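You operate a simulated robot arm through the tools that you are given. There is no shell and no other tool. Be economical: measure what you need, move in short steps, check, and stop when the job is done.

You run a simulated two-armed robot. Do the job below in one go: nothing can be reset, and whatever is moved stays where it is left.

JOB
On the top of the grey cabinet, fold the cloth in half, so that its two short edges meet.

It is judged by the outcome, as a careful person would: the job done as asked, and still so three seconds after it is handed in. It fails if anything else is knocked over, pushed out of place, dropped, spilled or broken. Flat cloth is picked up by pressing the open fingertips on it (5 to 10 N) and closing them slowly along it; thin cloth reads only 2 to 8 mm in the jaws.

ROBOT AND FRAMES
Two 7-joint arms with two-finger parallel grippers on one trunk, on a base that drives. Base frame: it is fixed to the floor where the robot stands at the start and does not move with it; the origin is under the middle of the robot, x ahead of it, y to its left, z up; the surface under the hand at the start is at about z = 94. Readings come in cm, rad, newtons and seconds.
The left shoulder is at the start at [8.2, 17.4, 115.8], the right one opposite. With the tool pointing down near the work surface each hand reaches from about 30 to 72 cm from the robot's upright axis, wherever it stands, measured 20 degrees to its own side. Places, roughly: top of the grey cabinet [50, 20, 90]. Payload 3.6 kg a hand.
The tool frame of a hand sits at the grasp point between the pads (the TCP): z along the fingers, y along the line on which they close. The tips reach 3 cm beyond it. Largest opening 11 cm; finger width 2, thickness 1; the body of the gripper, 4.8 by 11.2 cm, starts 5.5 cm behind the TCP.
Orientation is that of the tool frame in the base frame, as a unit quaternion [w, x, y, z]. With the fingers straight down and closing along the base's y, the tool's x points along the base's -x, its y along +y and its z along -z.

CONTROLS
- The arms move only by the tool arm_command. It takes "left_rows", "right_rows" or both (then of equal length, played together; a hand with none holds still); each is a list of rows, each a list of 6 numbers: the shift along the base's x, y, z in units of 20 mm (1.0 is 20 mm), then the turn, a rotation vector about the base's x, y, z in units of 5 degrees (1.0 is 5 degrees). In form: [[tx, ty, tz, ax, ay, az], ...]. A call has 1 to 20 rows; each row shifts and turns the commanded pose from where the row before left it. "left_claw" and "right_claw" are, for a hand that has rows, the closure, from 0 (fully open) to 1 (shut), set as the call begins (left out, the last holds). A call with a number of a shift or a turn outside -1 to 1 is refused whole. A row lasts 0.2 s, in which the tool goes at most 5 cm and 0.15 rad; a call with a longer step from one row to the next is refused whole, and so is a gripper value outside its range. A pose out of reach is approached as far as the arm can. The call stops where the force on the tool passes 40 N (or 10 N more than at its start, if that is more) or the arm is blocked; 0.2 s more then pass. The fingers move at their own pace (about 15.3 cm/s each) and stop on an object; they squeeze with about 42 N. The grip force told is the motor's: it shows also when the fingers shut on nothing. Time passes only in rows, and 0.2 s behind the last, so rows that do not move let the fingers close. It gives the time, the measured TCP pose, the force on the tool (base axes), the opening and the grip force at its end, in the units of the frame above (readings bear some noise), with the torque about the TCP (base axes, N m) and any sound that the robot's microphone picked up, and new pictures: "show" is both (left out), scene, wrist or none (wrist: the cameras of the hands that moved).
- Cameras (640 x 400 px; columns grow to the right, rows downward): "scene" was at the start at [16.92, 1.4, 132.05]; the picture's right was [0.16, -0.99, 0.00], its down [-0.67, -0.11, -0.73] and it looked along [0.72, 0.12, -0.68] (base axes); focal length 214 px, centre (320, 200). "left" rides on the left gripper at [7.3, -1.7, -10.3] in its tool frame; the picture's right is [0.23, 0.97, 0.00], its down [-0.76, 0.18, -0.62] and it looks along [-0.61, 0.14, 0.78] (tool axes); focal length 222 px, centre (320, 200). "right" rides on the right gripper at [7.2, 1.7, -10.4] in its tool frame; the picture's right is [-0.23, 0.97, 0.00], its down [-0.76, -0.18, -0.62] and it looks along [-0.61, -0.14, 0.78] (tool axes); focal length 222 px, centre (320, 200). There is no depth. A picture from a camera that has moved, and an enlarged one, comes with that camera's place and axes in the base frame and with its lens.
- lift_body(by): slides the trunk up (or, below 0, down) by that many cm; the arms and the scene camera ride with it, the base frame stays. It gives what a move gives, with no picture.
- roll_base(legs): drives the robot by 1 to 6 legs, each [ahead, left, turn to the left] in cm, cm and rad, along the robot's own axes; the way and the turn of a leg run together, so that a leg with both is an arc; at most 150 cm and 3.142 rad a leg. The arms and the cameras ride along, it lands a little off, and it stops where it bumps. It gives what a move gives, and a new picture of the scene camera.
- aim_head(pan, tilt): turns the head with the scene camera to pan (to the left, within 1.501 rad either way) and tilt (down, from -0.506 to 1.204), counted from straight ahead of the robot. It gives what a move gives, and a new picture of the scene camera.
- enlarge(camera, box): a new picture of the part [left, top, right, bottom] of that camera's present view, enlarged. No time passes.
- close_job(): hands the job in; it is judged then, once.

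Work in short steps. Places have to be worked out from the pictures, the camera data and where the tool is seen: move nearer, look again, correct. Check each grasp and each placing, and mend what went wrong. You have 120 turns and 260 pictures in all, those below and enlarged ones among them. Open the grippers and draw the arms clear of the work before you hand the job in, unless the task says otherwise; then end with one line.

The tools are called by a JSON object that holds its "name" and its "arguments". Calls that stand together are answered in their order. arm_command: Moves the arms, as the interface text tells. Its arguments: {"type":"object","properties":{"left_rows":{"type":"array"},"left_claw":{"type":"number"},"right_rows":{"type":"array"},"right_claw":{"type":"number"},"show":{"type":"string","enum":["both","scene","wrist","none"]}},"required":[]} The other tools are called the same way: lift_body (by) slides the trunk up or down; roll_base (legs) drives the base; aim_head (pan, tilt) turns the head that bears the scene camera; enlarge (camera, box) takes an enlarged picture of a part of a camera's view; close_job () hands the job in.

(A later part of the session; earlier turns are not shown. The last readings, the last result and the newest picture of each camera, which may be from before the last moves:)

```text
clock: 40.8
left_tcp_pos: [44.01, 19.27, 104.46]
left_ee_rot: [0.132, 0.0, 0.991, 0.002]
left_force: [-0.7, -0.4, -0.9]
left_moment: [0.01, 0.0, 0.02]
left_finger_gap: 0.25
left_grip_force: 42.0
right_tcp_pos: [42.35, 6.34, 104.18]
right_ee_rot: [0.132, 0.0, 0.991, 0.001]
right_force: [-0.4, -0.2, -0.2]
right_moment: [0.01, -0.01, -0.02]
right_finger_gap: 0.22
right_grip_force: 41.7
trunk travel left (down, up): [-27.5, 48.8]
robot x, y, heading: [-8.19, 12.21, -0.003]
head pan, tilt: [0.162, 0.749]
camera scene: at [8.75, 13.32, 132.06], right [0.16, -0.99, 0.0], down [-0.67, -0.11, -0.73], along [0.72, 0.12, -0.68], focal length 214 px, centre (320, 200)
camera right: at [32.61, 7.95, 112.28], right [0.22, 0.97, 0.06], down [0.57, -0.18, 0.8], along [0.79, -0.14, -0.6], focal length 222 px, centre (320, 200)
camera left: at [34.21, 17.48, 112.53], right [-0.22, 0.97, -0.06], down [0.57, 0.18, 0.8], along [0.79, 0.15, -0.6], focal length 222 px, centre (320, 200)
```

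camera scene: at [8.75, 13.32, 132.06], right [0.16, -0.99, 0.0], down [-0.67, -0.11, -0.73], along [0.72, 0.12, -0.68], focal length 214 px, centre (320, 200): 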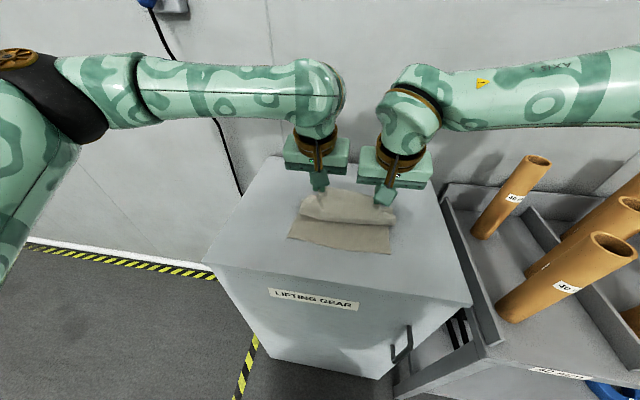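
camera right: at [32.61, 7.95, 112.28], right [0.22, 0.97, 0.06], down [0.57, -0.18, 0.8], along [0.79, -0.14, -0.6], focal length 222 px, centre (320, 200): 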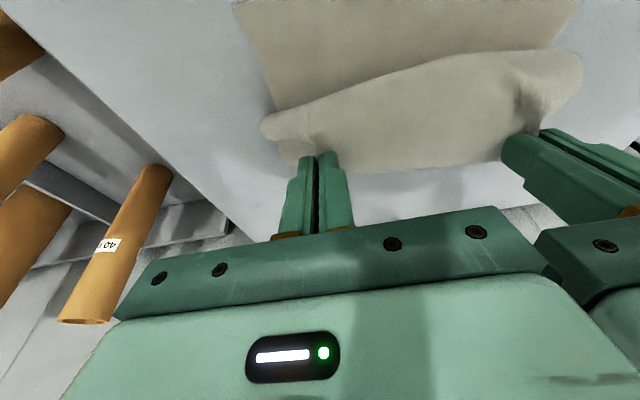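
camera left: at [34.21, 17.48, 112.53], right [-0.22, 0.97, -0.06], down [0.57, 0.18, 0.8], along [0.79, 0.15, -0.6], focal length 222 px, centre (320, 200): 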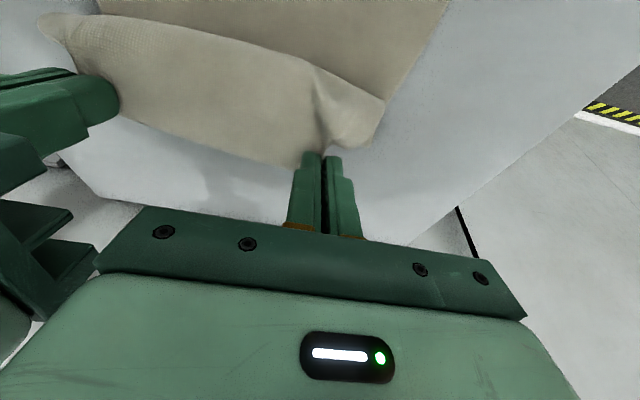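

The cloth is hanging nicely. I back up 4 cm for wrist room; the hands stay within the slack length.

{"name": "roll_base", "arguments": {"legs": [[-4.5, 0, 0]]}}

{"name": "arm_command", "arguments": {"left_rows": [[0.6, 0, -0.2, 0, -0.8, 0], [0.6, 0, -0.2, 0, -0.8, 0], [0.6, 0, -0.2, 0, -0.8, 0], [0.6, 0, -0.2, 0, -0.8, 0]], "right_rows": [[0.6, 0, -0.2, 0, -0.8, 0], [0.6, 0, -0.2, 0, -0.8, 0], [0.6, 0, -0.2, 0, -0.8, 0], [0.6, 0, -0.2, 0, -0.8, 0]], "show": "none"}}

{"name": "roll_base", "arguments": {"legs": [[-4.5, 0, 0]]}}

```text
clock: 41.6
left_tcp_pos: [39.34, 19.31, 104.55]
left_ee_rot: [0.132, -0.001, 0.991, 0.002]
left_force: [-0.9, -0.6, 0.5]
left_moment: [-0.01, -0.07, -0.02]
left_finger_gap: 0.24
left_grip_force: 41.9
right_tcp_pos: [37.59, 6.34, 104.14]
right_ee_rot: [0.133, 0.0, 0.991, 0.001]
right_force: [0.0, 0.5, -0.4]
right_moment: [0.02, -0.07, 0.0]
right_finger_gap: 0.21
right_grip_force: 42.5
trunk travel left (down, up): [-27.5, 48.8]
robot x, y, heading: [-12.98, 11.93, 0.005]
head pan, tilt: [0.162, 0.749]
camera scene: at [4.02, 13.32, 132.09], right [0.16, -0.99, 0.0], down [-0.67, -0.11, -0.73], along [0.72, 0.12, -0.68], focal length 214 px, centre (320, 200)
```

scene: 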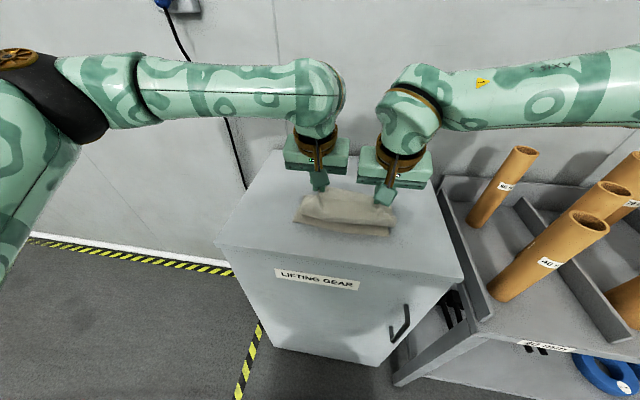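

```text
clock: 42.6
left_tcp_pos: [44.35, 19.44, 102.83]
left_ee_rot: [0.268, -0.001, 0.963, 0.001]
left_force: [-0.8, -0.5, -0.4]
left_moment: [-0.01, 0.04, -0.01]
left_finger_gap: 0.26
left_grip_force: 41.9
right_tcp_pos: [42.7, 6.38, 102.53]
right_ee_rot: [0.269, 0.0, 0.963, 0.0]
right_force: [-0.3, 0.3, -0.3]
right_moment: [0.04, 0.0, 0.04]
right_finger_gap: 0.22
right_grip_force: 41.7
trunk travel left (down, up): [-27.5, 48.8]
robot x, y, heading: [-12.9, 11.79, 0.005]
head pan, tilt: [0.162, 0.749]
```

```text
clock: 43.5
left_tcp_pos: [39.57, 19.26, 102.97]
left_ee_rot: [0.269, -0.001, 0.963, 0.001]
left_force: [-0.9, -1.2, 1.0]
left_moment: [0.03, -0.02, 0.0]
left_finger_gap: 0.24
left_grip_force: 41.6
right_tcp_pos: [37.93, 6.33, 102.54]
right_ee_rot: [0.269, 0.0, 0.963, 0.001]
right_force: [-1.0, 1.0, -0.3]
right_moment: [0.03, -0.02, 0.0]
right_finger_gap: 0.23
right_grip_force: 41.5
trunk travel left (down, up): [-27.5, 48.8]
robot x, y, heading: [-17.23, 11.71, -0.004]
head pan, tilt: [0.162, 0.749]
camera scene: at [-0.54, 13.31, 132.09], right [0.16, -0.99, 0.0], down [-0.67, -0.11, -0.73], along [0.72, 0.12, -0.68], focal length 214 px, centre (320, 200)
```

scene: 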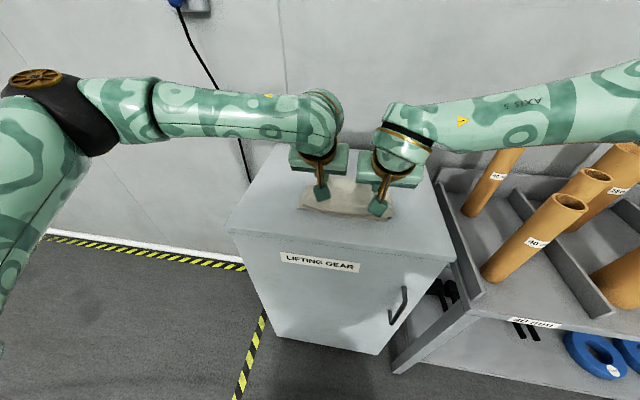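

There is good room now. I bring the edge down to the near side while tilting the fingers to about 65° so the edge strip turns over.

{"name": "arm_command", "arguments": {"left_rows": [[-0.38, 0, -0.39, 0, -0.97, 0], [-0.38, 0, -0.39, 0, -0.97, 0], [-0.38, 0, -0.39, 0, -0.97, 0], [-0.38, 0, -0.39, 0, -0.97, 0], [-0.38, 0, -0.39, 0, -0.97, 0], [-0.38, 0, -0.3, 0, -0.97, 0], [-0.38, 0, -0.3, 0, -0.97, 0]], "right_rows": [[-0.35, 0, -0.37, 0, -0.97, 0], [-0.35, 0, -0.37, 0, -0.97, 0], [-0.35, 0, -0.37, 0, -0.97, 0], [-0.35, 0, -0.37, 0, -0.97, 0], [-0.35, 0, -0.37, 0, -0.97, 0], [-0.35, 0, -0.3, 0, -0.97, 0], [-0.35, 0, -0.3, 0, -0.97, 0]]}}

```text
clock: 45.1
left_tcp_pos: [34.37, 19.27, 97.7]
left_ee_rot: [0.538, -0.001, 0.843, -0.001]
left_force: [-0.2, 0.3, 0.8]
left_moment: [0.03, 0.0, 0.0]
left_finger_gap: 0.23
left_grip_force: 41.8
right_tcp_pos: [32.87, 7.26, 98.25]
right_ee_rot: [0.538, 0.0, 0.843, -0.001]
right_force: [0.1, 0.6, -0.3]
right_moment: [0.01, -0.03, 0.02]
right_finger_gap: 0.19
right_grip_force: 42.3
right hand out of reach, approached as far as the arm can: row 7
trunk travel left (down, up): [-27.5, 48.8]
robot x, y, heading: [-17.45, 11.95, 0.003]
head pan, tilt: [0.162, 0.749]
camera scene: at [-0.3, 13.36, 132.05], right [0.16, -0.99, 0.0], down [-0.67, -0.11, -0.73], along [0.72, 0.12, -0.68], focal length 214 px, centre (320, 200)
camera right: at [20.53, 8.87, 96.16], right [0.1, 0.97, 0.2], down [-0.24, -0.18, 0.95], along [0.96, -0.14, 0.22], focal length 222 px, centre (320, 200)
camera left: at [21.91, 17.56, 95.53], right [-0.1, 0.97, -0.21], down [-0.25, 0.18, 0.95], along [0.96, 0.15, 0.22], focal length 222 px, centre (320, 200)
```

scene: 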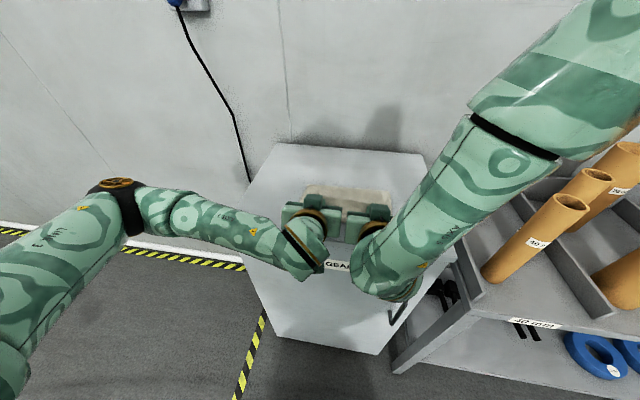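
right: 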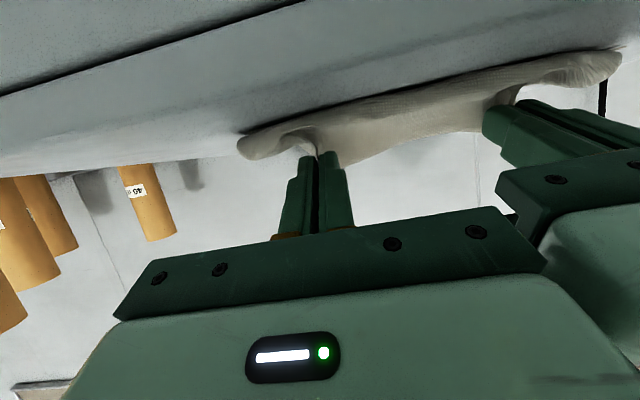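
left: 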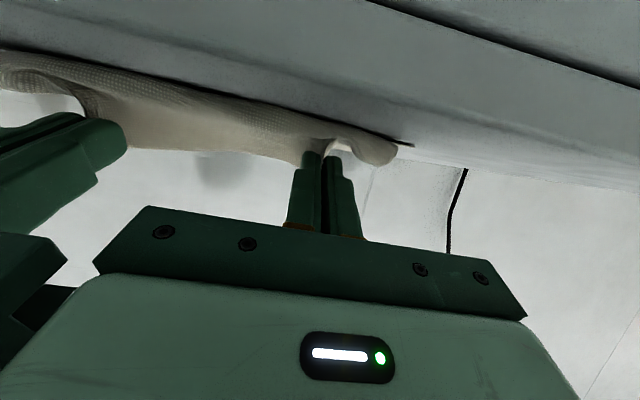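

The fold has rolled back to x≈46 again, because at low tilt the pinched strip makes the cloth bulge toward me. I'll keep the fingers strongly tilted and pull the fold out again, first moving forward and up and then backing the base off for wrist room.

{"name": "arm_command", "arguments": {"left_rows": [[0.7, 0, 0.6, 0, 0, 0], [0.7, 0, 0.6, 0, 0, 0], [0.7, 0, 0.6, 0, 0, 0], [0.7, 0, 0.6, 0, 0, 0], [0.7, 0, 0.6, 0, 0, 0]], "right_rows": [[0.7, 0, 0.6, 0, 0, 0], [0.7, 0, 0.6, 0, 0, 0], [0.7, 0, 0.6, 0, 0, 0], [0.7, 0, 0.6, 0, 0, 0], [0.7, 0, 0.6, 0, 0, 0]], "show": "none"}}

{"name": "roll_base", "arguments": {"legs": [[-6, 0, 0]]}}

```text
clock: 46.4
left_tcp_pos: [41.49, 19.22, 103.77]
left_ee_rot: [0.537, -0.001, 0.843, 0.001]
left_force: [0.3, -0.5, 0.6]
left_moment: [0.02, -0.01, -0.02]
left_finger_gap: 0.23
left_grip_force: 41.4
right_tcp_pos: [39.94, 7.18, 104.19]
right_ee_rot: [0.538, -0.001, 0.843, 0.001]
right_force: [-0.2, 0.5, 0.4]
right_moment: [0.02, -0.02, 0.01]
right_finger_gap: 0.21
right_grip_force: 42.0
trunk travel left (down, up): [-27.5, 48.8]
robot x, y, heading: [-16.78, 11.75, -0.001]
head pan, tilt: [0.162, 0.749]
```

```text
clock: 47.3
left_tcp_pos: [35.25, 19.22, 103.86]
left_ee_rot: [0.538, -0.003, 0.843, 0.002]
left_force: [-0.1, 0.4, 0.8]
left_moment: [0.06, -0.05, -0.04]
left_finger_gap: 0.22
left_grip_force: 42.1
right_tcp_pos: [33.75, 7.19, 104.49]
right_ee_rot: [0.538, 0.0, 0.843, 0.0]
right_force: [-0.7, -0.4, -0.6]
right_moment: [0.04, 0.03, 0.0]
right_finger_gap: 0.21
right_grip_force: 42.1
trunk travel left (down, up): [-27.5, 48.8]
robot x, y, heading: [-23.3, 11.85, -0.003]
head pan, tilt: [0.162, 0.749]
camera scene: at [-6.51, 13.32, 132.09], right [0.16, -0.99, 0.0], down [-0.67, -0.11, -0.73], along [0.72, 0.12, -0.68], focal length 214 px, centre (320, 200)
```

scene: 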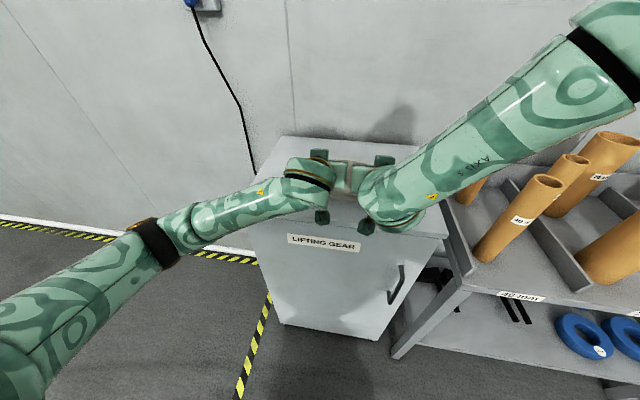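

Now I carry the edge forward and up with the fingers tilted, to re-extend the top layer and move the fold out.

{"name": "arm_command", "arguments": {"left_rows": [[0.5, 0, 0.4, 0, -0.2, 0], [0.5, 0, 0.4, 0, -0.2, 0], [0.6, 0, 0.4, 0, -0.2, 0], [0.6, 0, 0.3, 0, -0.2, 0], [0.7, 0, 0.3, 0, -0.2, 0], [0.7, 0, 0.2, 0, -0.2, 0], [0.7, 0, 0.2, 0, -0.2, 0], [0.7, 0, 0.1, 0, -0.2, 0], [0.7, 0, 0.1, 0, -0.2, 0], [0.7, 0, 0, 0, -0.2, 0], [0.7, 0, 0, 0, 0, 0], [0.7, 0, 0, 0, 0, 0]], "right_rows": [[0.5, -0.05, 0.4, 0, -0.2, 0], [0.5, -0.05, 0.4, 0, -0.2, 0], [0.6, -0.05, 0.3, 0, -0.2, 0], [0.6, -0.05, 0.3, 0, -0.2, 0], [0.7, -0.05, 0.2, 0, -0.2, 0], [0.7, -0.05, 0.2, 0, -0.2, 0], [0.7, -0.05, 0.2, 0, -0.2, 0], [0.7, -0.05, 0.1, 0, -0.2, 0], [0.7, 0, 0, 0, -0.2, 0], [0.7, 0, 0, 0, -0.2, 0], [0.7, 0, 0, 0, 0, 0], [0.7, 0, 0, 0, 0, 0]]}}

```text
clock: 49.9
left_tcp_pos: [50.99, 19.13, 108.52]
left_ee_rot: [0.609, -0.002, 0.794, 0.001]
left_force: [0.2, -1.3, -0.1]
left_moment: [0.02, 0.0, 0.01]
left_finger_gap: 0.23
left_grip_force: 42.0
right_tcp_pos: [49.8, 6.41, 108.46]
right_ee_rot: [0.609, -0.001, 0.793, 0.001]
right_force: [-0.1, 0.7, 0.2]
right_moment: [0.0, 0.03, -0.01]
right_finger_gap: 0.22
right_grip_force: 42.5
trunk travel left (down, up): [-27.5, 48.8]
robot x, y, heading: [-23.2, 11.76, 0.003]
head pan, tilt: [0.162, 0.749]
camera scene: at [-6.23, 13.3, 132.04], right [0.16, -0.99, 0.0], down [-0.67, -0.11, -0.73], along [0.72, 0.12, -0.68], focal length 214 px, centre (320, 200)
camera right: at [37.72, 8.08, 104.16], right [0.06, 0.97, 0.22], down [-0.41, -0.18, 0.9], along [0.91, -0.14, 0.38], focal length 222 px, centre (320, 200)
camera left: at [39.21, 17.46, 104.22], right [-0.06, 0.97, -0.22], down [-0.41, 0.18, 0.9], along [0.91, 0.15, 0.38], focal length 222 px, centre (320, 200)
```

scene: 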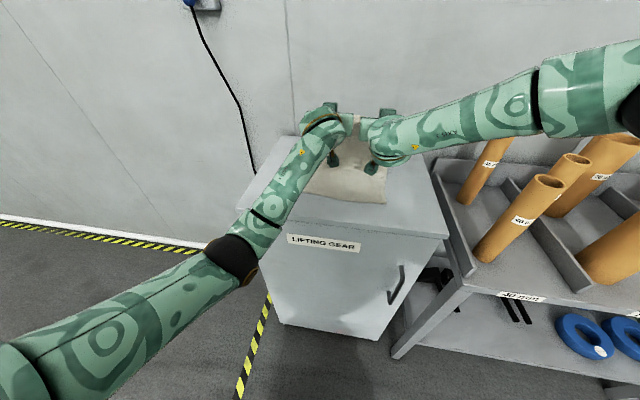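
right: 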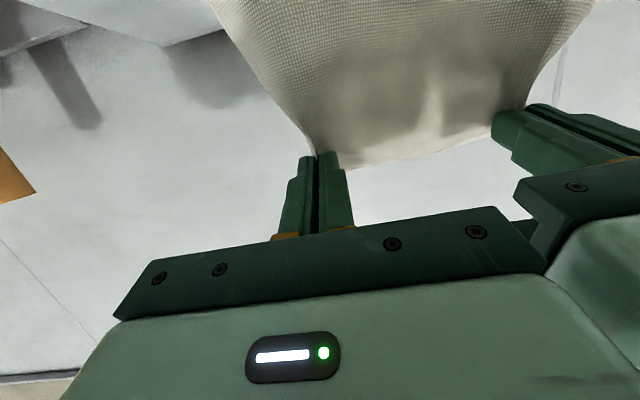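
left: 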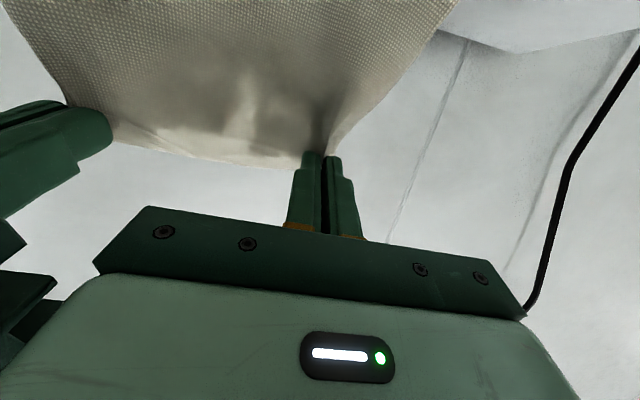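

The cloth now hangs cleanly from the tilted fingers. I lay it down along the 45° line toward the near edge, first part way.

{"name": "arm_command", "arguments": {"left_rows": [[0.3, 0, -0.1, 0, 0, 0], [0, 0, 0, 0, 0, 0], [-0.6, 0, -0.1, 0, 0, 0], [-0.7, 0, -0.1, 0, 0, 0], [-0.8, 0, -0.2, 0, 0, 0], [-0.5, 0, -0.5, 0, 0, 0], [-0.5, 0, -0.5, 0, 0, 0], [-0.5, 0, -0.5, 0, 0, 0], [-0.5, 0, -0.5, 0, 0, 0], [-0.5, 0, -0.5, 0, 0, 0], [-0.5, 0, -0.5, 0, 0, 0], [-0.5, 0, -0.5, 0, 0, 0], [-0.5, 0, -0.5, 0, 0, 0]], "right_rows": [[0.3, 0, -0.1, 0, 0, 0], [0, 0, 0, 0, 0, 0], [-0.6, 0, -0.1, 0, 0, 0], [-0.7, 0, -0.1, 0, 0, 0], [-0.8, 0, -0.2, 0, 0, 0], [-0.5, 0, -0.5, 0, 0, 0], [-0.5, 0, -0.5, 0, 0, 0], [-0.5, 0, -0.5, 0, 0, 0], [-0.5, 0, -0.5, 0, 0, 0], [-0.5, 0, -0.5, 0, 0, 0], [-0.5, 0, -0.5, 0, 0, 0], [-0.5, 0, -0.5, 0, 0, 0], [-0.5, 0, -0.5, 0, 0, 0]]}}

```text
clock: 52.1
left_tcp_pos: [43.09, 19.92, 103.3]
left_ee_rot: [0.611, -0.008, 0.792, 0.003]
left_force: [0.6, 2.7, -0.3]
left_moment: [-0.01, 0.0, -0.19]
left_finger_gap: 0.23
left_grip_force: 42.2
right_tcp_pos: [42.26, 8.34, 104.72]
right_ee_rot: [0.605, 0.001, 0.796, -0.007]
right_force: [-0.2, -2.9, 1.2]
right_moment: [-0.01, 0.07, 0.25]
right_finger_gap: 0.21
right_grip_force: 41.8
right hand out of reach, approached as far as the arm can: row 6, 7, 8, 9, 10
trunk travel left (down, up): [-27.5, 48.8]
robot x, y, heading: [-22.88, 11.39, 0.005]
head pan, tilt: [0.162, 0.749]
stopped in row 10 (left hand): the force on the tool passed its limit at 48 N (the readings are from after the stop); the commanded pose is now the measured one
camera scene: at [-6.3, 13.31, 132.05], right [0.16, -0.99, 0.0], down [-0.67, -0.11, -0.73], along [0.72, 0.12, -0.68], focal length 214 px, centre (320, 200)
camera right: at [30.28, 10.19, 100.65], right [0.07, 0.98, 0.21], down [-0.4, -0.17, 0.9], along [0.92, -0.15, 0.38], focal length 222 px, centre (320, 200)
camera left: at [31.11, 17.95, 98.93], right [-0.07, 0.97, -0.22], down [-0.41, 0.17, 0.89], along [0.91, 0.16, 0.39], focal length 222 px, centre (320, 200)
```

scene: 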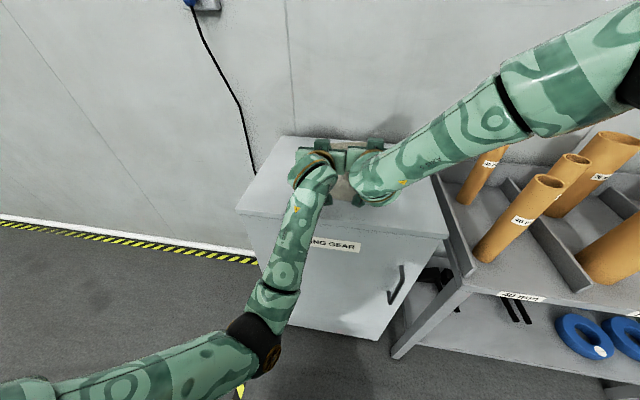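
right: 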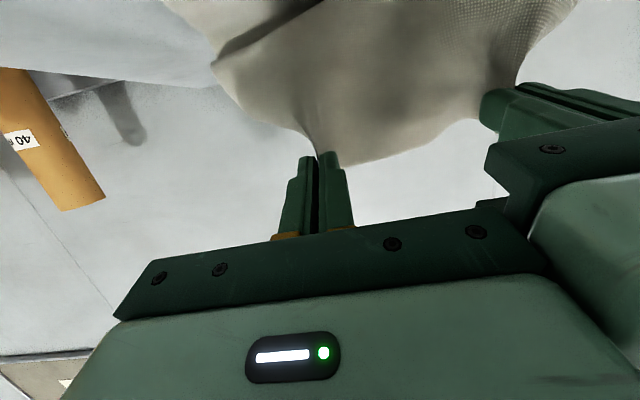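
left: 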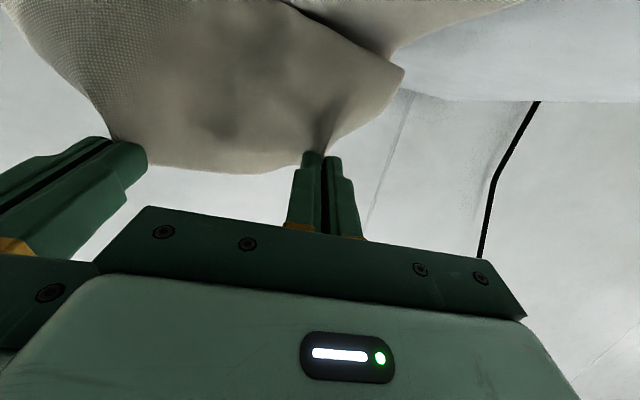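

The right arm hit a wrist limit and drifted until the hands touched. I move the right hand back out and ease both tilts to about 58°, keeping the tips in place.

{"name": "arm_command", "arguments": {"left_rows": [[0.05, -0.1, 0.1, 0, 0.85, 0], [0.05, -0.1, 0.1, 0, 0.85, 0], [0.05, -0.1, 0.1, 0, 0.85, 0], [0.05, 0, 0.1, 0, 0.85, 0]], "right_rows": [[0.1, -0.25, 0.0, 0, 0.85, 0], [0.1, -0.25, 0.0, 0, 0.85, 0], [0.1, -0.25, 0.0, 0, 0.85, 0], [0.1, -0.2, 0.0, 0, 0.85, 0]]}}

```text
clock: 53.1
left_tcp_pos: [43.38, 19.24, 104.07]
left_ee_rot: [0.487, -0.007, 0.873, 0.003]
left_force: [1.3, -0.5, -0.2]
left_moment: [0.02, 0.02, -0.02]
left_finger_gap: 0.22
left_grip_force: 42.1
right_tcp_pos: [42.97, 6.56, 104.8]
right_ee_rot: [0.48, -0.001, 0.877, -0.006]
right_force: [1.4, 0.4, -1.3]
right_moment: [-0.01, 0.02, 0.01]
right_finger_gap: 0.19
right_grip_force: 42.4
trunk travel left (down, up): [-27.5, 48.8]
robot x, y, heading: [-22.99, 12.16, -0.005]
head pan, tilt: [0.162, 0.749]
camera scene: at [-6.28, 13.3, 132.05], right [0.16, -0.99, 0.0], down [-0.67, -0.11, -0.73], along [0.72, 0.12, -0.68], focal length 214 px, centre (320, 200)
camera right: at [30.39, 8.29, 104.34], right [0.13, 0.98, 0.18], down [-0.11, -0.17, 0.98], along [0.99, -0.15, 0.09], focal length 222 px, centre (320, 200)
camera left: at [30.76, 17.29, 103.37], right [-0.14, 0.97, -0.2], down [-0.13, 0.18, 0.98], along [0.98, 0.16, 0.1], focal length 222 px, centre (320, 200)
```

scene: 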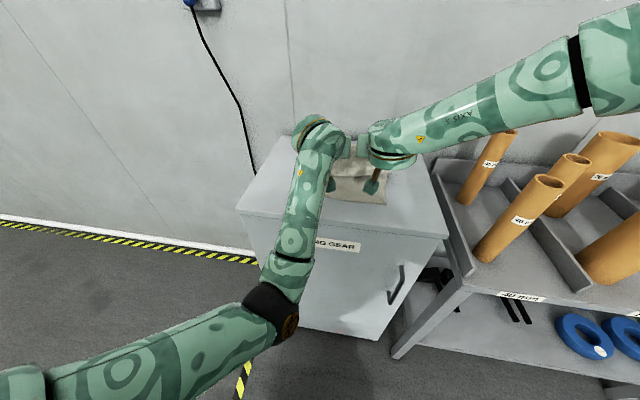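
right: 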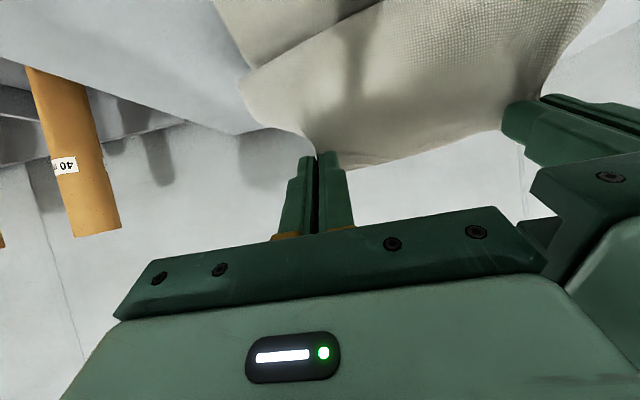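
left: 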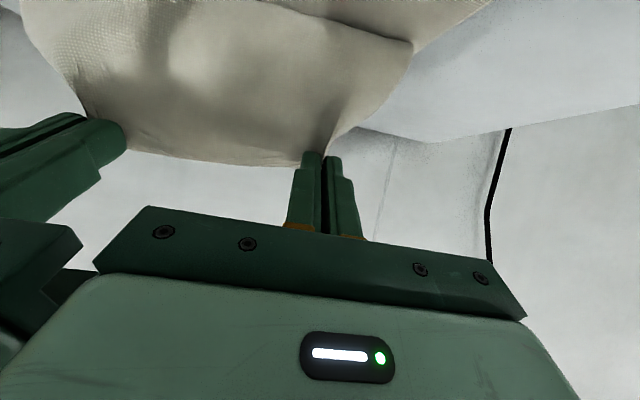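

I continue laying down along the line with this tilt.

{"name": "arm_command", "arguments": {"left_rows": [[-0.36, 0, -0.3, 0, 0, 0], [-0.36, 0, -0.3, 0, 0, 0], [-0.36, 0, -0.3, 0, 0, 0], [-0.36, 0, -0.3, 0, 0, 0], [-0.36, 0, -0.3, 0, 0, 0], [-0.36, 0, -0.3, 0, 0, 0], [-0.36, 0, -0.3, 0, 0, 0], [-0.36, 0, -0.3, 0, 0, 0]], "right_rows": [[-0.39, 0, -0.33, 0, 0, 0], [-0.39, 0, -0.33, 0, 0, 0], [-0.39, 0, -0.33, 0, 0, 0], [-0.39, 0, -0.33, 0, 0, 0], [-0.39, 0, -0.33, 0, 0, 0], [-0.39, 0, -0.33, 0, 0, 0], [-0.39, 0, -0.33, 0, 0, 0], [-0.39, 0, -0.33, 0, 0, 0]]}}

```text
clock: 54.6
left_tcp_pos: [40.4, 20.02, 106.22]
left_ee_rot: [0.536, -0.004, 0.844, 0.01]
left_force: [-4.8, -23.1, -10.5]
left_moment: [-0.31, 0.35, -0.64]
left_finger_gap: 0.24
left_grip_force: 41.9
right_tcp_pos: [37.95, 7.3, 101.01]
right_ee_rot: [0.485, -0.009, 0.874, 0.003]
right_force: [5.9, 22.7, 9.4]
right_moment: [0.41, -0.33, 0.57]
right_finger_gap: 0.23
right_grip_force: 42.2
trunk travel left (down, up): [-27.5, 48.8]
robot x, y, heading: [-23.1, 11.69, 0.004]
head pan, tilt: [0.162, 0.749]
stopped in row 7 (left hand): the force on the tool passed its limit at 43 N (the readings are from after the stop); the commanded pose is now the measured one
camera scene: at [-6.3, 13.34, 132.05], right [0.16, -0.99, 0.0], down [-0.67, -0.11, -0.73], along [0.72, 0.12, -0.68], focal length 214 px, centre (320, 200)
camera right: at [25.26, 8.84, 100.4], right [0.11, 0.98, 0.19], down [-0.12, -0.18, 0.98], along [0.99, -0.13, 0.1], focal length 222 px, centre (320, 200)
camera left: at [27.99, 18.05, 103.93], right [-0.12, 0.97, -0.19], down [-0.24, 0.16, 0.96], along [0.96, 0.16, 0.22], focal length 222 px, centre (320, 200)
```

scene: 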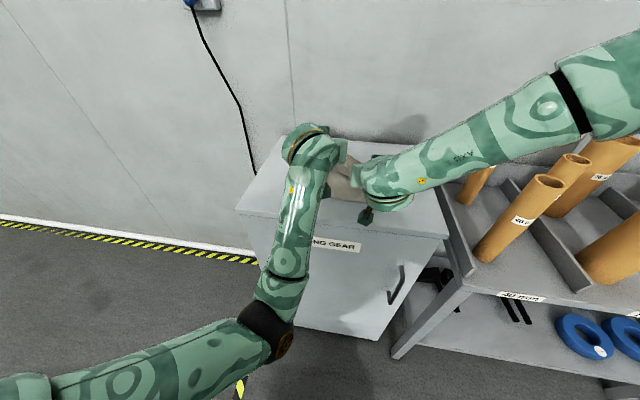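
right: 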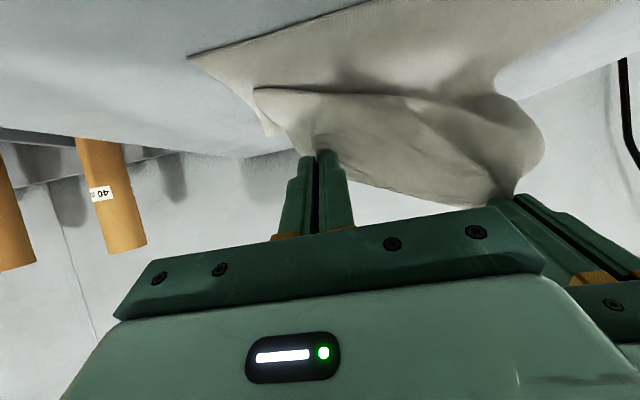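
left: 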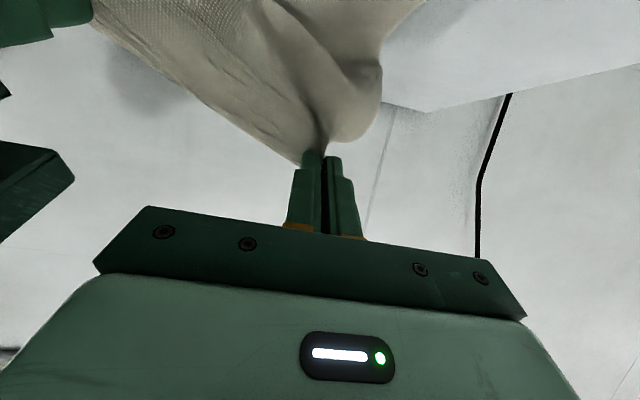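

The left arm's elbow is obstructed, probably low against the cabinet front, and the hands are uneven. I relieve the tension first by raising the right hand to match, and ease the left up and forward.

{"name": "arm_command", "arguments": {"left_rows": [[0.2, -0.2, 0.1, 0, 0.3, 0], [0.2, 0, 0.1, 0, 0.5, 0], [0.2, 0, 0.1, 0, 0.5, 0], [0.2, 0, 0.1, 0, 0.5, 0]], "right_rows": [[0.4, 0, 0.7, 0, 0.3, 0], [0.4, 0, 0.7, 0, 0.5, 0], [0.5, 0, 0.7, 0, 0.5, 0], [0.4, 0, 0.5, 0, 0.5, 0]]}}

```text
clock: 55.6
left_tcp_pos: [41.95, 19.41, 106.84]
left_ee_rot: [0.467, -0.006, 0.884, 0.01]
left_force: [0.4, 0.7, 0.3]
left_moment: [0.03, -0.01, 0.02]
left_finger_gap: 0.23
left_grip_force: 42.0
right_tcp_pos: [41.25, 6.86, 106.04]
right_ee_rot: [0.412, -0.003, 0.911, -0.003]
right_force: [-0.1, 0.4, -0.4]
right_moment: [-0.02, -0.03, 0.01]
right_finger_gap: 0.2
right_grip_force: 42.3
trunk travel left (down, up): [-27.5, 48.8]
robot x, y, heading: [-23.24, 11.94, -0.003]
head pan, tilt: [0.162, 0.749]
camera scene: at [-6.28, 13.29, 132.05], right [0.16, -0.99, 0.0], down [-0.67, -0.11, -0.73], along [0.72, 0.12, -0.68], focal length 214 px, centre (320, 200)
camera right: at [28.74, 8.51, 107.42], right [0.15, 0.98, 0.16], down [0.04, -0.17, 0.98], along [0.99, -0.14, -0.06], focal length 222 px, centre (320, 200)
camera left: at [29.29, 17.49, 106.67], right [-0.15, 0.97, -0.18], down [-0.09, 0.17, 0.98], along [0.99, 0.16, 0.06], focal length 222 px, centre (320, 200)
```

scene: 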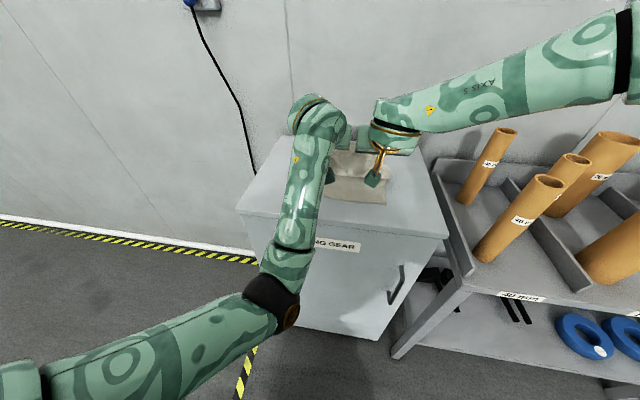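
right: 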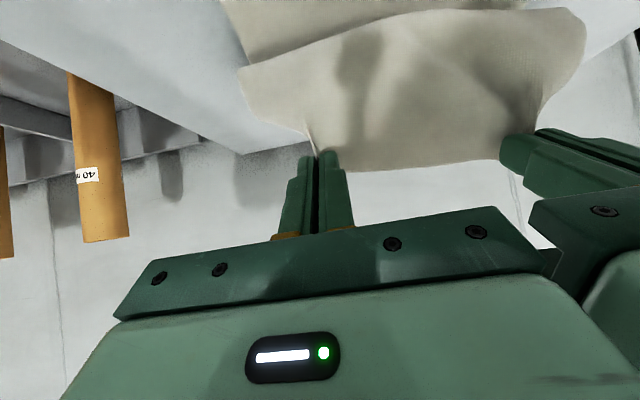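
left: 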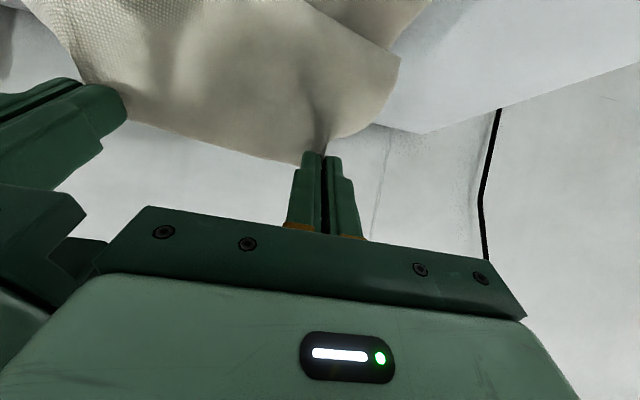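

Tension is gone and the cabinet is unmoved. New plan: lay the edge flat well past the near edge, unrolled on the bare cabinet top. Then I'll re-grip it from above, where the pinch will face the right way. First I reduce the tilt so the left elbow comes back up and out.

{"name": "arm_command", "arguments": {"left_rows": [[0, 0, 0.1, 0, 0.9, 0], [0, 0, 0.1, 0, 0.9, 0], [0, 0, 0.1, 0, 0.9, 0], [0, 0, 0, 0, 0.9, 0], [0, 0, 0, 0, 0.9, 0], [0, 0, 0, 0, 0.9, 0], [0, 0, 0, 0, 0.9, 0]], "right_rows": [[0, 0, 0.1, 0, 0.7, 0], [0, 0, 0.1, 0, 0.7, 0], [0, 0, 0.1, 0, 0.7, 0], [0, 0, 0.1, 0, 0.7, 0], [0, 0, 0.1, 0, 0.7, 0], [0, 0, 0.1, 0, 0.7, 0], [0, 0, 0.1, 0, 0.7, 0]], "show": "scene"}}

```text
clock: 57.2
left_tcp_pos: [41.87, 19.46, 107.45]
left_ee_rot: [0.208, -0.003, 0.978, 0.011]
left_force: [-0.7, -0.3, -0.2]
left_moment: [0.02, 0.03, -0.02]
left_finger_gap: 0.23
left_grip_force: 41.6
right_tcp_pos: [41.3, 7.0, 107.34]
right_ee_rot: [0.209, -0.005, 0.978, 0.0]
right_force: [-1.1, -0.9, 0.3]
right_moment: [0.02, -0.01, -0.01]
right_finger_gap: 0.22
right_grip_force: 41.6
trunk travel left (down, up): [-27.5, 48.8]
robot x, y, heading: [-23.06, 12.22, -0.002]
head pan, tilt: [0.162, 0.749]
camera scene: at [-6.26, 13.31, 132.05], right [0.16, -0.99, 0.0], down [-0.67, -0.11, -0.73], along [0.72, 0.12, -0.68], focal length 214 px, centre (320, 200)
```

scene: 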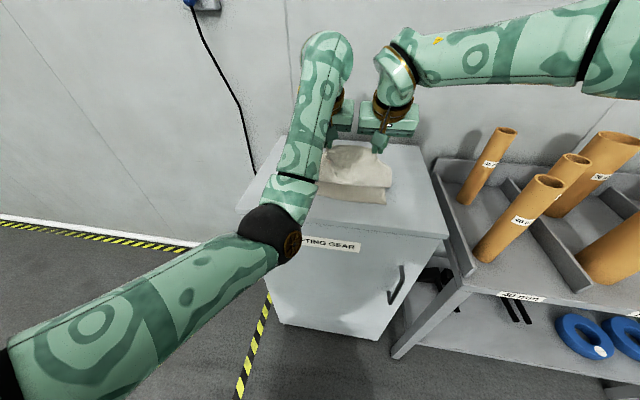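

At this tilt both arms have clearance. I lower the edge to just above the cloth near x≈36, then pull it low toward me so the curl unrolls flat.

{"name": "arm_command", "arguments": {"left_rows": [[-0.35, 0, -0.4, 0, -0.2, 0], [-0.35, 0, -0.4, 0, -0.2, 0], [-0.35, 0, -0.4, 0, -0.2, 0], [-0.35, 0, -0.4, 0, -0.2, 0], [-0.35, 0, -0.4, 0, -0.2, 0], [-0.35, 0, -0.4, 0, -0.2, 0], [-0.35, 0, -0.4, 0, -0.2, 0], [-0.35, 0, -0.4, 0, -0.2, 0], [-0.4, 0, -0.4, 0, -0.2, 0], [-0.5, 0, -0.3, 0, -0.2, 0], [-0.5, 0, 0, 0, 0, 0], [-0.5, 0, 0, 0, 0, 0]], "right_rows": [[-0.35, 0, -0.4, 0, -0.2, 0], [-0.35, 0, -0.4, 0, -0.2, 0], [-0.35, 0, -0.4, 0, -0.2, 0], [-0.35, 0, -0.4, 0, -0.2, 0], [-0.35, 0, -0.4, 0, -0.2, 0], [-0.35, 0, -0.4, 0, -0.2, 0], [-0.35, 0, -0.4, 0, -0.2, 0], [-0.35, 0, -0.4, 0, -0.2, 0], [-0.4, 0, -0.4, 0, -0.2, 0], [-0.5, 0, -0.3, 0, -0.2, 0], [-0.5, 0, 0, 0, 0, 0], [-0.5, 0, 0, 0, 0, 0]]}}

```text
clock: 59.8
left_tcp_pos: [33.04, 20.24, 100.57]
left_ee_rot: [0.304, -0.007, 0.952, 0.016]
left_force: [-0.6, -4.7, -0.1]
left_moment: [-0.1, -0.04, -0.1]
left_finger_gap: 0.25
left_grip_force: 42.2
right_tcp_pos: [31.87, 7.0, 99.48]
right_ee_rot: [0.295, -0.004, 0.955, -0.001]
right_force: [0.7, 5.3, 0.8]
right_moment: [0.08, -0.01, 0.05]
right_finger_gap: 0.19
right_grip_force: 42.3
trunk travel left (down, up): [-27.5, 48.8]
robot x, y, heading: [-23.26, 12.07, -0.005]
head pan, tilt: [0.162, 0.749]
camera scene: at [-6.33, 13.31, 132.06], right [0.16, -0.99, 0.0], down [-0.67, -0.11, -0.73], along [0.72, 0.12, -0.68], focal length 214 px, centre (320, 200)
camera right: at [20.01, 8.58, 104.11], right [0.18, 0.98, 0.12], down [0.28, -0.17, 0.94], along [0.94, -0.13, -0.3], focal length 222 px, centre (320, 200)
camera left: at [21.14, 18.01, 104.75], right [-0.21, 0.97, -0.11], down [0.25, 0.16, 0.95], along [0.94, 0.17, -0.28], focal length 222 px, centre (320, 200)
```

scene: 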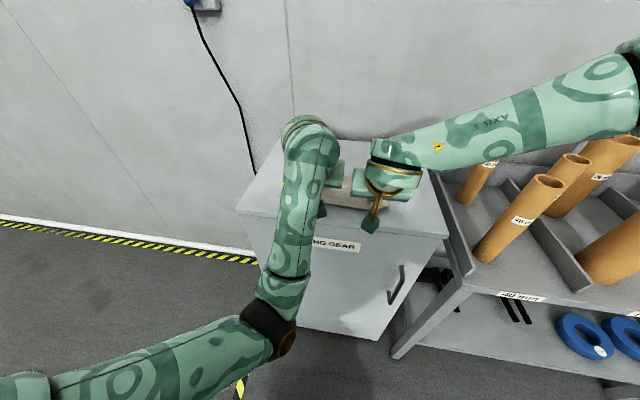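
right: 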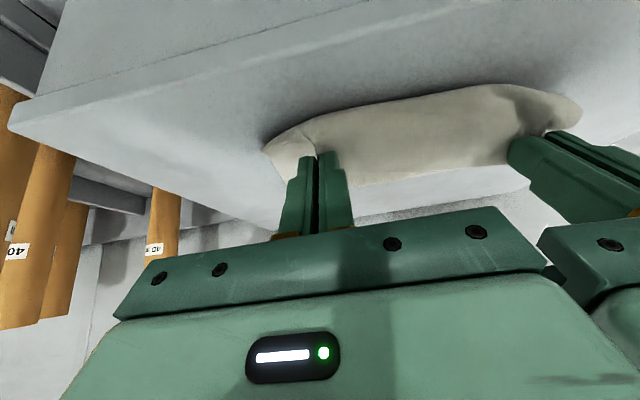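
left: 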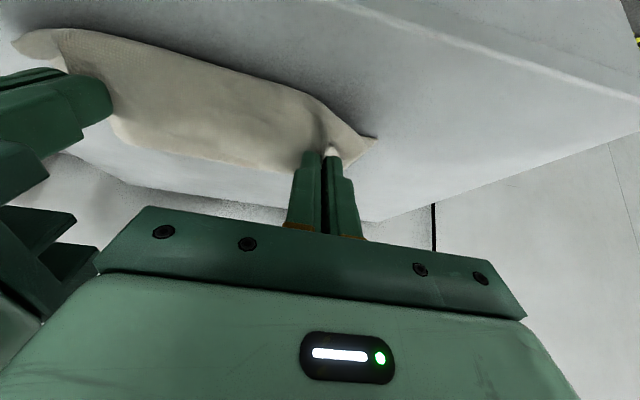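

The left arm lags about 1 cm, so its forearm is probably touching the cabinet's front edge. Backing the base 3.5 cm both frees it and gives the pull that I want on the cloth.

{"name": "roll_base", "arguments": {"legs": [[-3.5, 0, 0]]}}

{"name": "arm_command", "arguments": {"left_rows": [[0, 0, 0, 0, 0, 0]], "right_rows": [[0, 0, 0, 0, 0, 0]], "show": "wrist"}}

```text
clock: 60.7
left_tcp_pos: [29.35, 20.15, 100.35]
left_ee_rot: [0.303, -0.007, 0.953, 0.018]
left_force: [-0.6, -5.5, 0.3]
left_moment: [-0.13, 0.0, -0.1]
left_finger_gap: 0.26
left_grip_force: 41.9
right_tcp_pos: [28.25, 6.99, 99.68]
right_ee_rot: [0.295, -0.004, 0.955, -0.001]
right_force: [-0.5, 4.7, 0.2]
right_moment: [0.17, -0.03, 0.09]
right_finger_gap: 0.21
right_grip_force: 42.2
trunk travel left (down, up): [-27.5, 48.8]
robot x, y, heading: [-26.75, 12.02, -0.004]
head pan, tilt: [0.162, 0.749]
camera scene: at [-10.03, 13.3, 132.09], right [0.16, -0.99, 0.0], down [-0.67, -0.11, -0.73], along [0.72, 0.12, -0.68], focal length 214 px, centre (320, 200)
```

scene: 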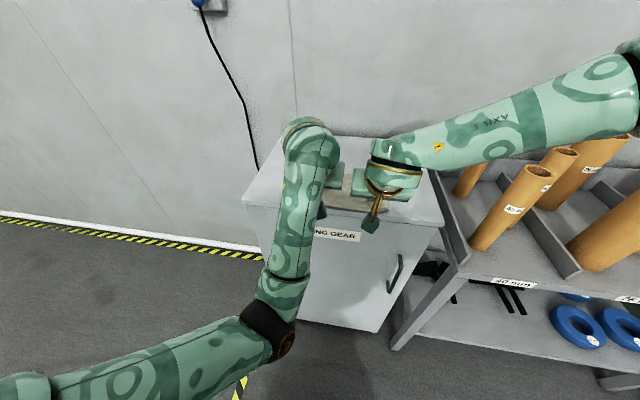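

```text
clock: 61.1
left_tcp_pos: [29.55, 20.26, 100.18]
left_ee_rot: [0.303, -0.006, 0.953, 0.02]
left_force: [-0.5, -7.0, -0.9]
left_moment: [-0.22, 0.0, -0.1]
left_finger_gap: 0.24
left_grip_force: 42.0
right_tcp_pos: [28.43, 7.04, 99.62]
right_ee_rot: [0.295, -0.006, 0.956, 0.001]
right_force: [1.0, 7.1, 0.3]
right_moment: [0.16, 0.01, 0.16]
right_finger_gap: 0.18
right_grip_force: 42.0
trunk travel left (down, up): [-27.5, 48.8]
robot x, y, heading: [-26.74, 12.3, -0.001]
head pan, tilt: [0.162, 0.749]
camera right: at [16.52, 8.58, 104.13], right [0.18, 0.98, 0.12], down [0.28, -0.17, 0.94], along [0.94, -0.13, -0.3], focal length 222 px, centre (320, 200)
camera left: at [17.64, 18.1, 104.5], right [-0.21, 0.97, -0.1], down [0.26, 0.15, 0.95], along [0.94, 0.17, -0.28], focal length 222 px, centre (320, 200)
```

right: 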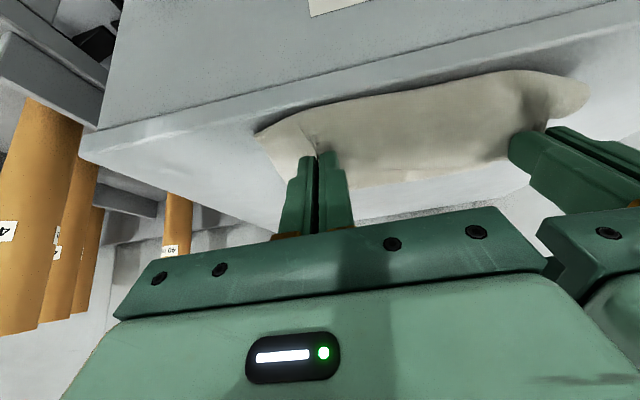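
left: 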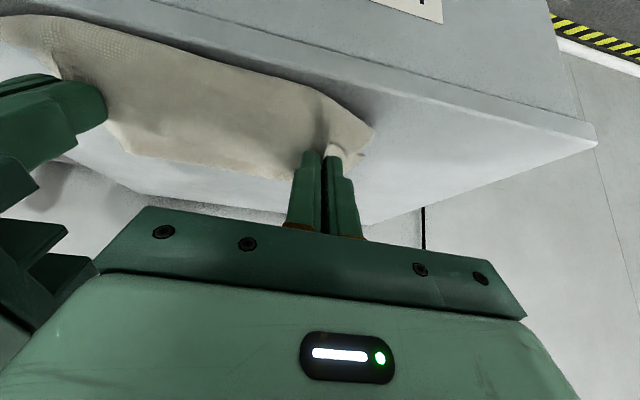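

I enlarge the scene view to see where the fold and cloth are now.

{"name": "enlarge", "arguments": {"camera": "scene", "box": [230, 120, 450, 257]}}

{"name": "enlarge", "arguments": {"camera": "left", "box": [0, 0, 400, 250]}}

```text
2.91 times, centred on (340, 188) of scene
camera zoom: at [-9.83, 13.29, 132.06], right [0.16, -0.99, 0.0], down [-0.67, -0.11, -0.73], along [0.72, 0.12, -0.68], focal length 624 px, centre (262, 234)
```

zoom: 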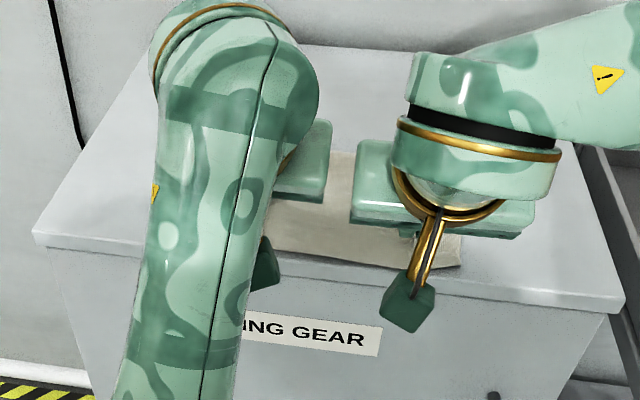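

```text
1.60 times, centred on (200, 125) of left
camera zoom: at [17.64, 18.1, 104.5], right [-0.21, 0.97, -0.1], down [0.26, 0.15, 0.95], along [0.94, 0.17, -0.28], focal length 355 px, centre (512, 320)
```

zoom: 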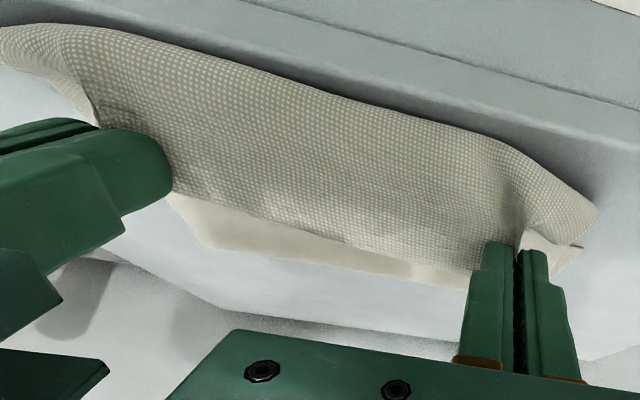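

The near part is still bulging toward me, with the fold around x≈44–45. I lower the tips and back off 5 cm so the edge strip clears the front and straightens; after release it can be re-gripped from above facing the right way.

{"name": "arm_command", "arguments": {"left_rows": [[-0.2, -0.1, -0.4, 0, 0, 0], [-0.2, -0.1, -0.3, 0, 0, 0]], "right_rows": [[-0.2, 0.1, -0.3, 0, 0, 0], [-0.2, 0, -0.2, 0, 0, 0]], "show": "none"}}

{"name": "roll_base", "arguments": {"legs": [[-3.5, 0, 0]]}}

{"name": "enlarge", "arguments": {"camera": "left", "box": [0, 0, 440, 275]}}

{"name": "enlarge", "arguments": {"camera": "right", "box": [200, 0, 640, 275]}}

```text
clock: 61.7
left_tcp_pos: [29.64, 20.66, 100.52]
left_ee_rot: [0.322, -0.011, 0.946, 0.025]
left_force: [-3.1, -21.5, -2.8]
left_moment: [-0.54, 0.13, -0.39]
left_finger_gap: 0.25
left_grip_force: 42.2
right_tcp_pos: [27.7, 7.21, 98.51]
right_ee_rot: [0.296, -0.005, 0.955, 0.001]
right_force: [3.2, 21.0, 3.4]
right_moment: [0.53, -0.13, 0.38]
right_finger_gap: 0.2
right_grip_force: 42.2
trunk travel left (down, up): [-27.5, 48.8]
robot x, y, heading: [-26.49, 11.55, -0.005]
head pan, tilt: [0.162, 0.749]
```

```text
clock: 62.5
left_tcp_pos: [25.75, 20.73, 100.18]
left_ee_rot: [0.318, -0.01, 0.948, 0.029]
left_force: [-2.9, -24.7, -1.9]
left_moment: [-0.58, 0.11, -0.44]
left_finger_gap: 0.24
left_grip_force: 42.3
right_tcp_pos: [23.91, 7.14, 98.79]
right_ee_rot: [0.296, -0.005, 0.955, 0.0]
right_force: [3.3, 24.2, 3.1]
right_moment: [0.63, -0.11, 0.43]
right_finger_gap: 0.21
right_grip_force: 42.5
trunk travel left (down, up): [-27.5, 48.8]
robot x, y, heading: [-30.46, 11.75, 0.0]
head pan, tilt: [0.162, 0.749]
camera scene: at [-13.56, 13.3, 132.09], right [0.16, -0.99, 0.0], down [-0.67, -0.11, -0.73], along [0.72, 0.12, -0.68], focal length 214 px, centre (320, 200)
```

scene: 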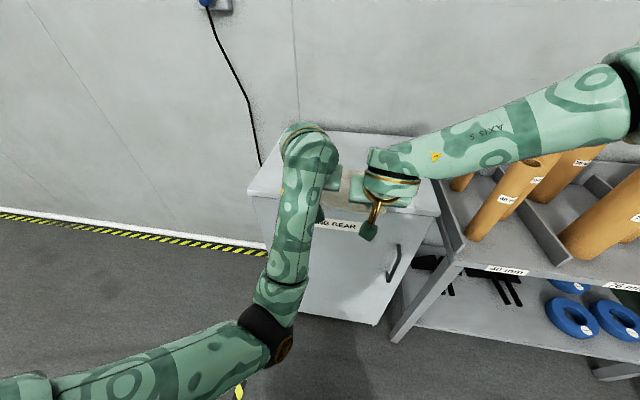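

```text
1.45 times, centred on (220, 138) of left
camera zoom: at [13.74, 18.37, 103.91], right [-0.22, 0.97, -0.09], down [0.23, 0.14, 0.96], along [0.95, 0.19, -0.25], focal length 323 px, centre (466, 291)
```

zoom: 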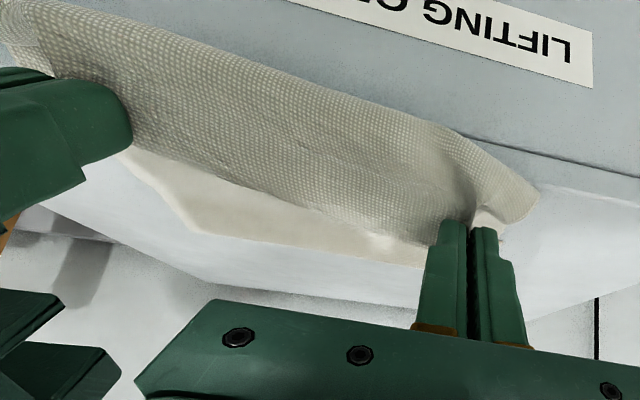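

```text
1.45 times, centred on (420, 138) of right
camera zoom: at [12.04, 8.75, 103.2], right [0.18, 0.98, 0.13], down [0.28, -0.17, 0.94], along [0.94, -0.13, -0.3], focal length 323 px, centre (174, 291)
```

zoom: 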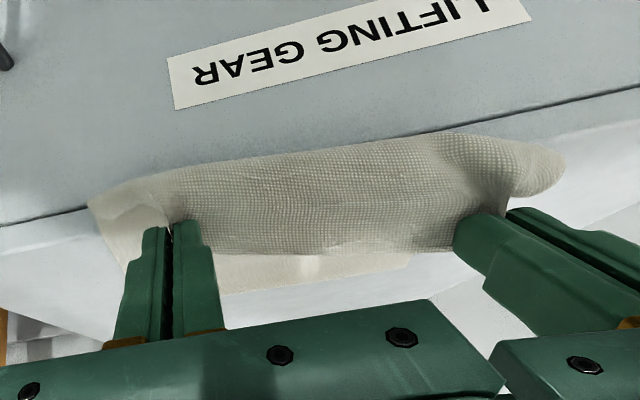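

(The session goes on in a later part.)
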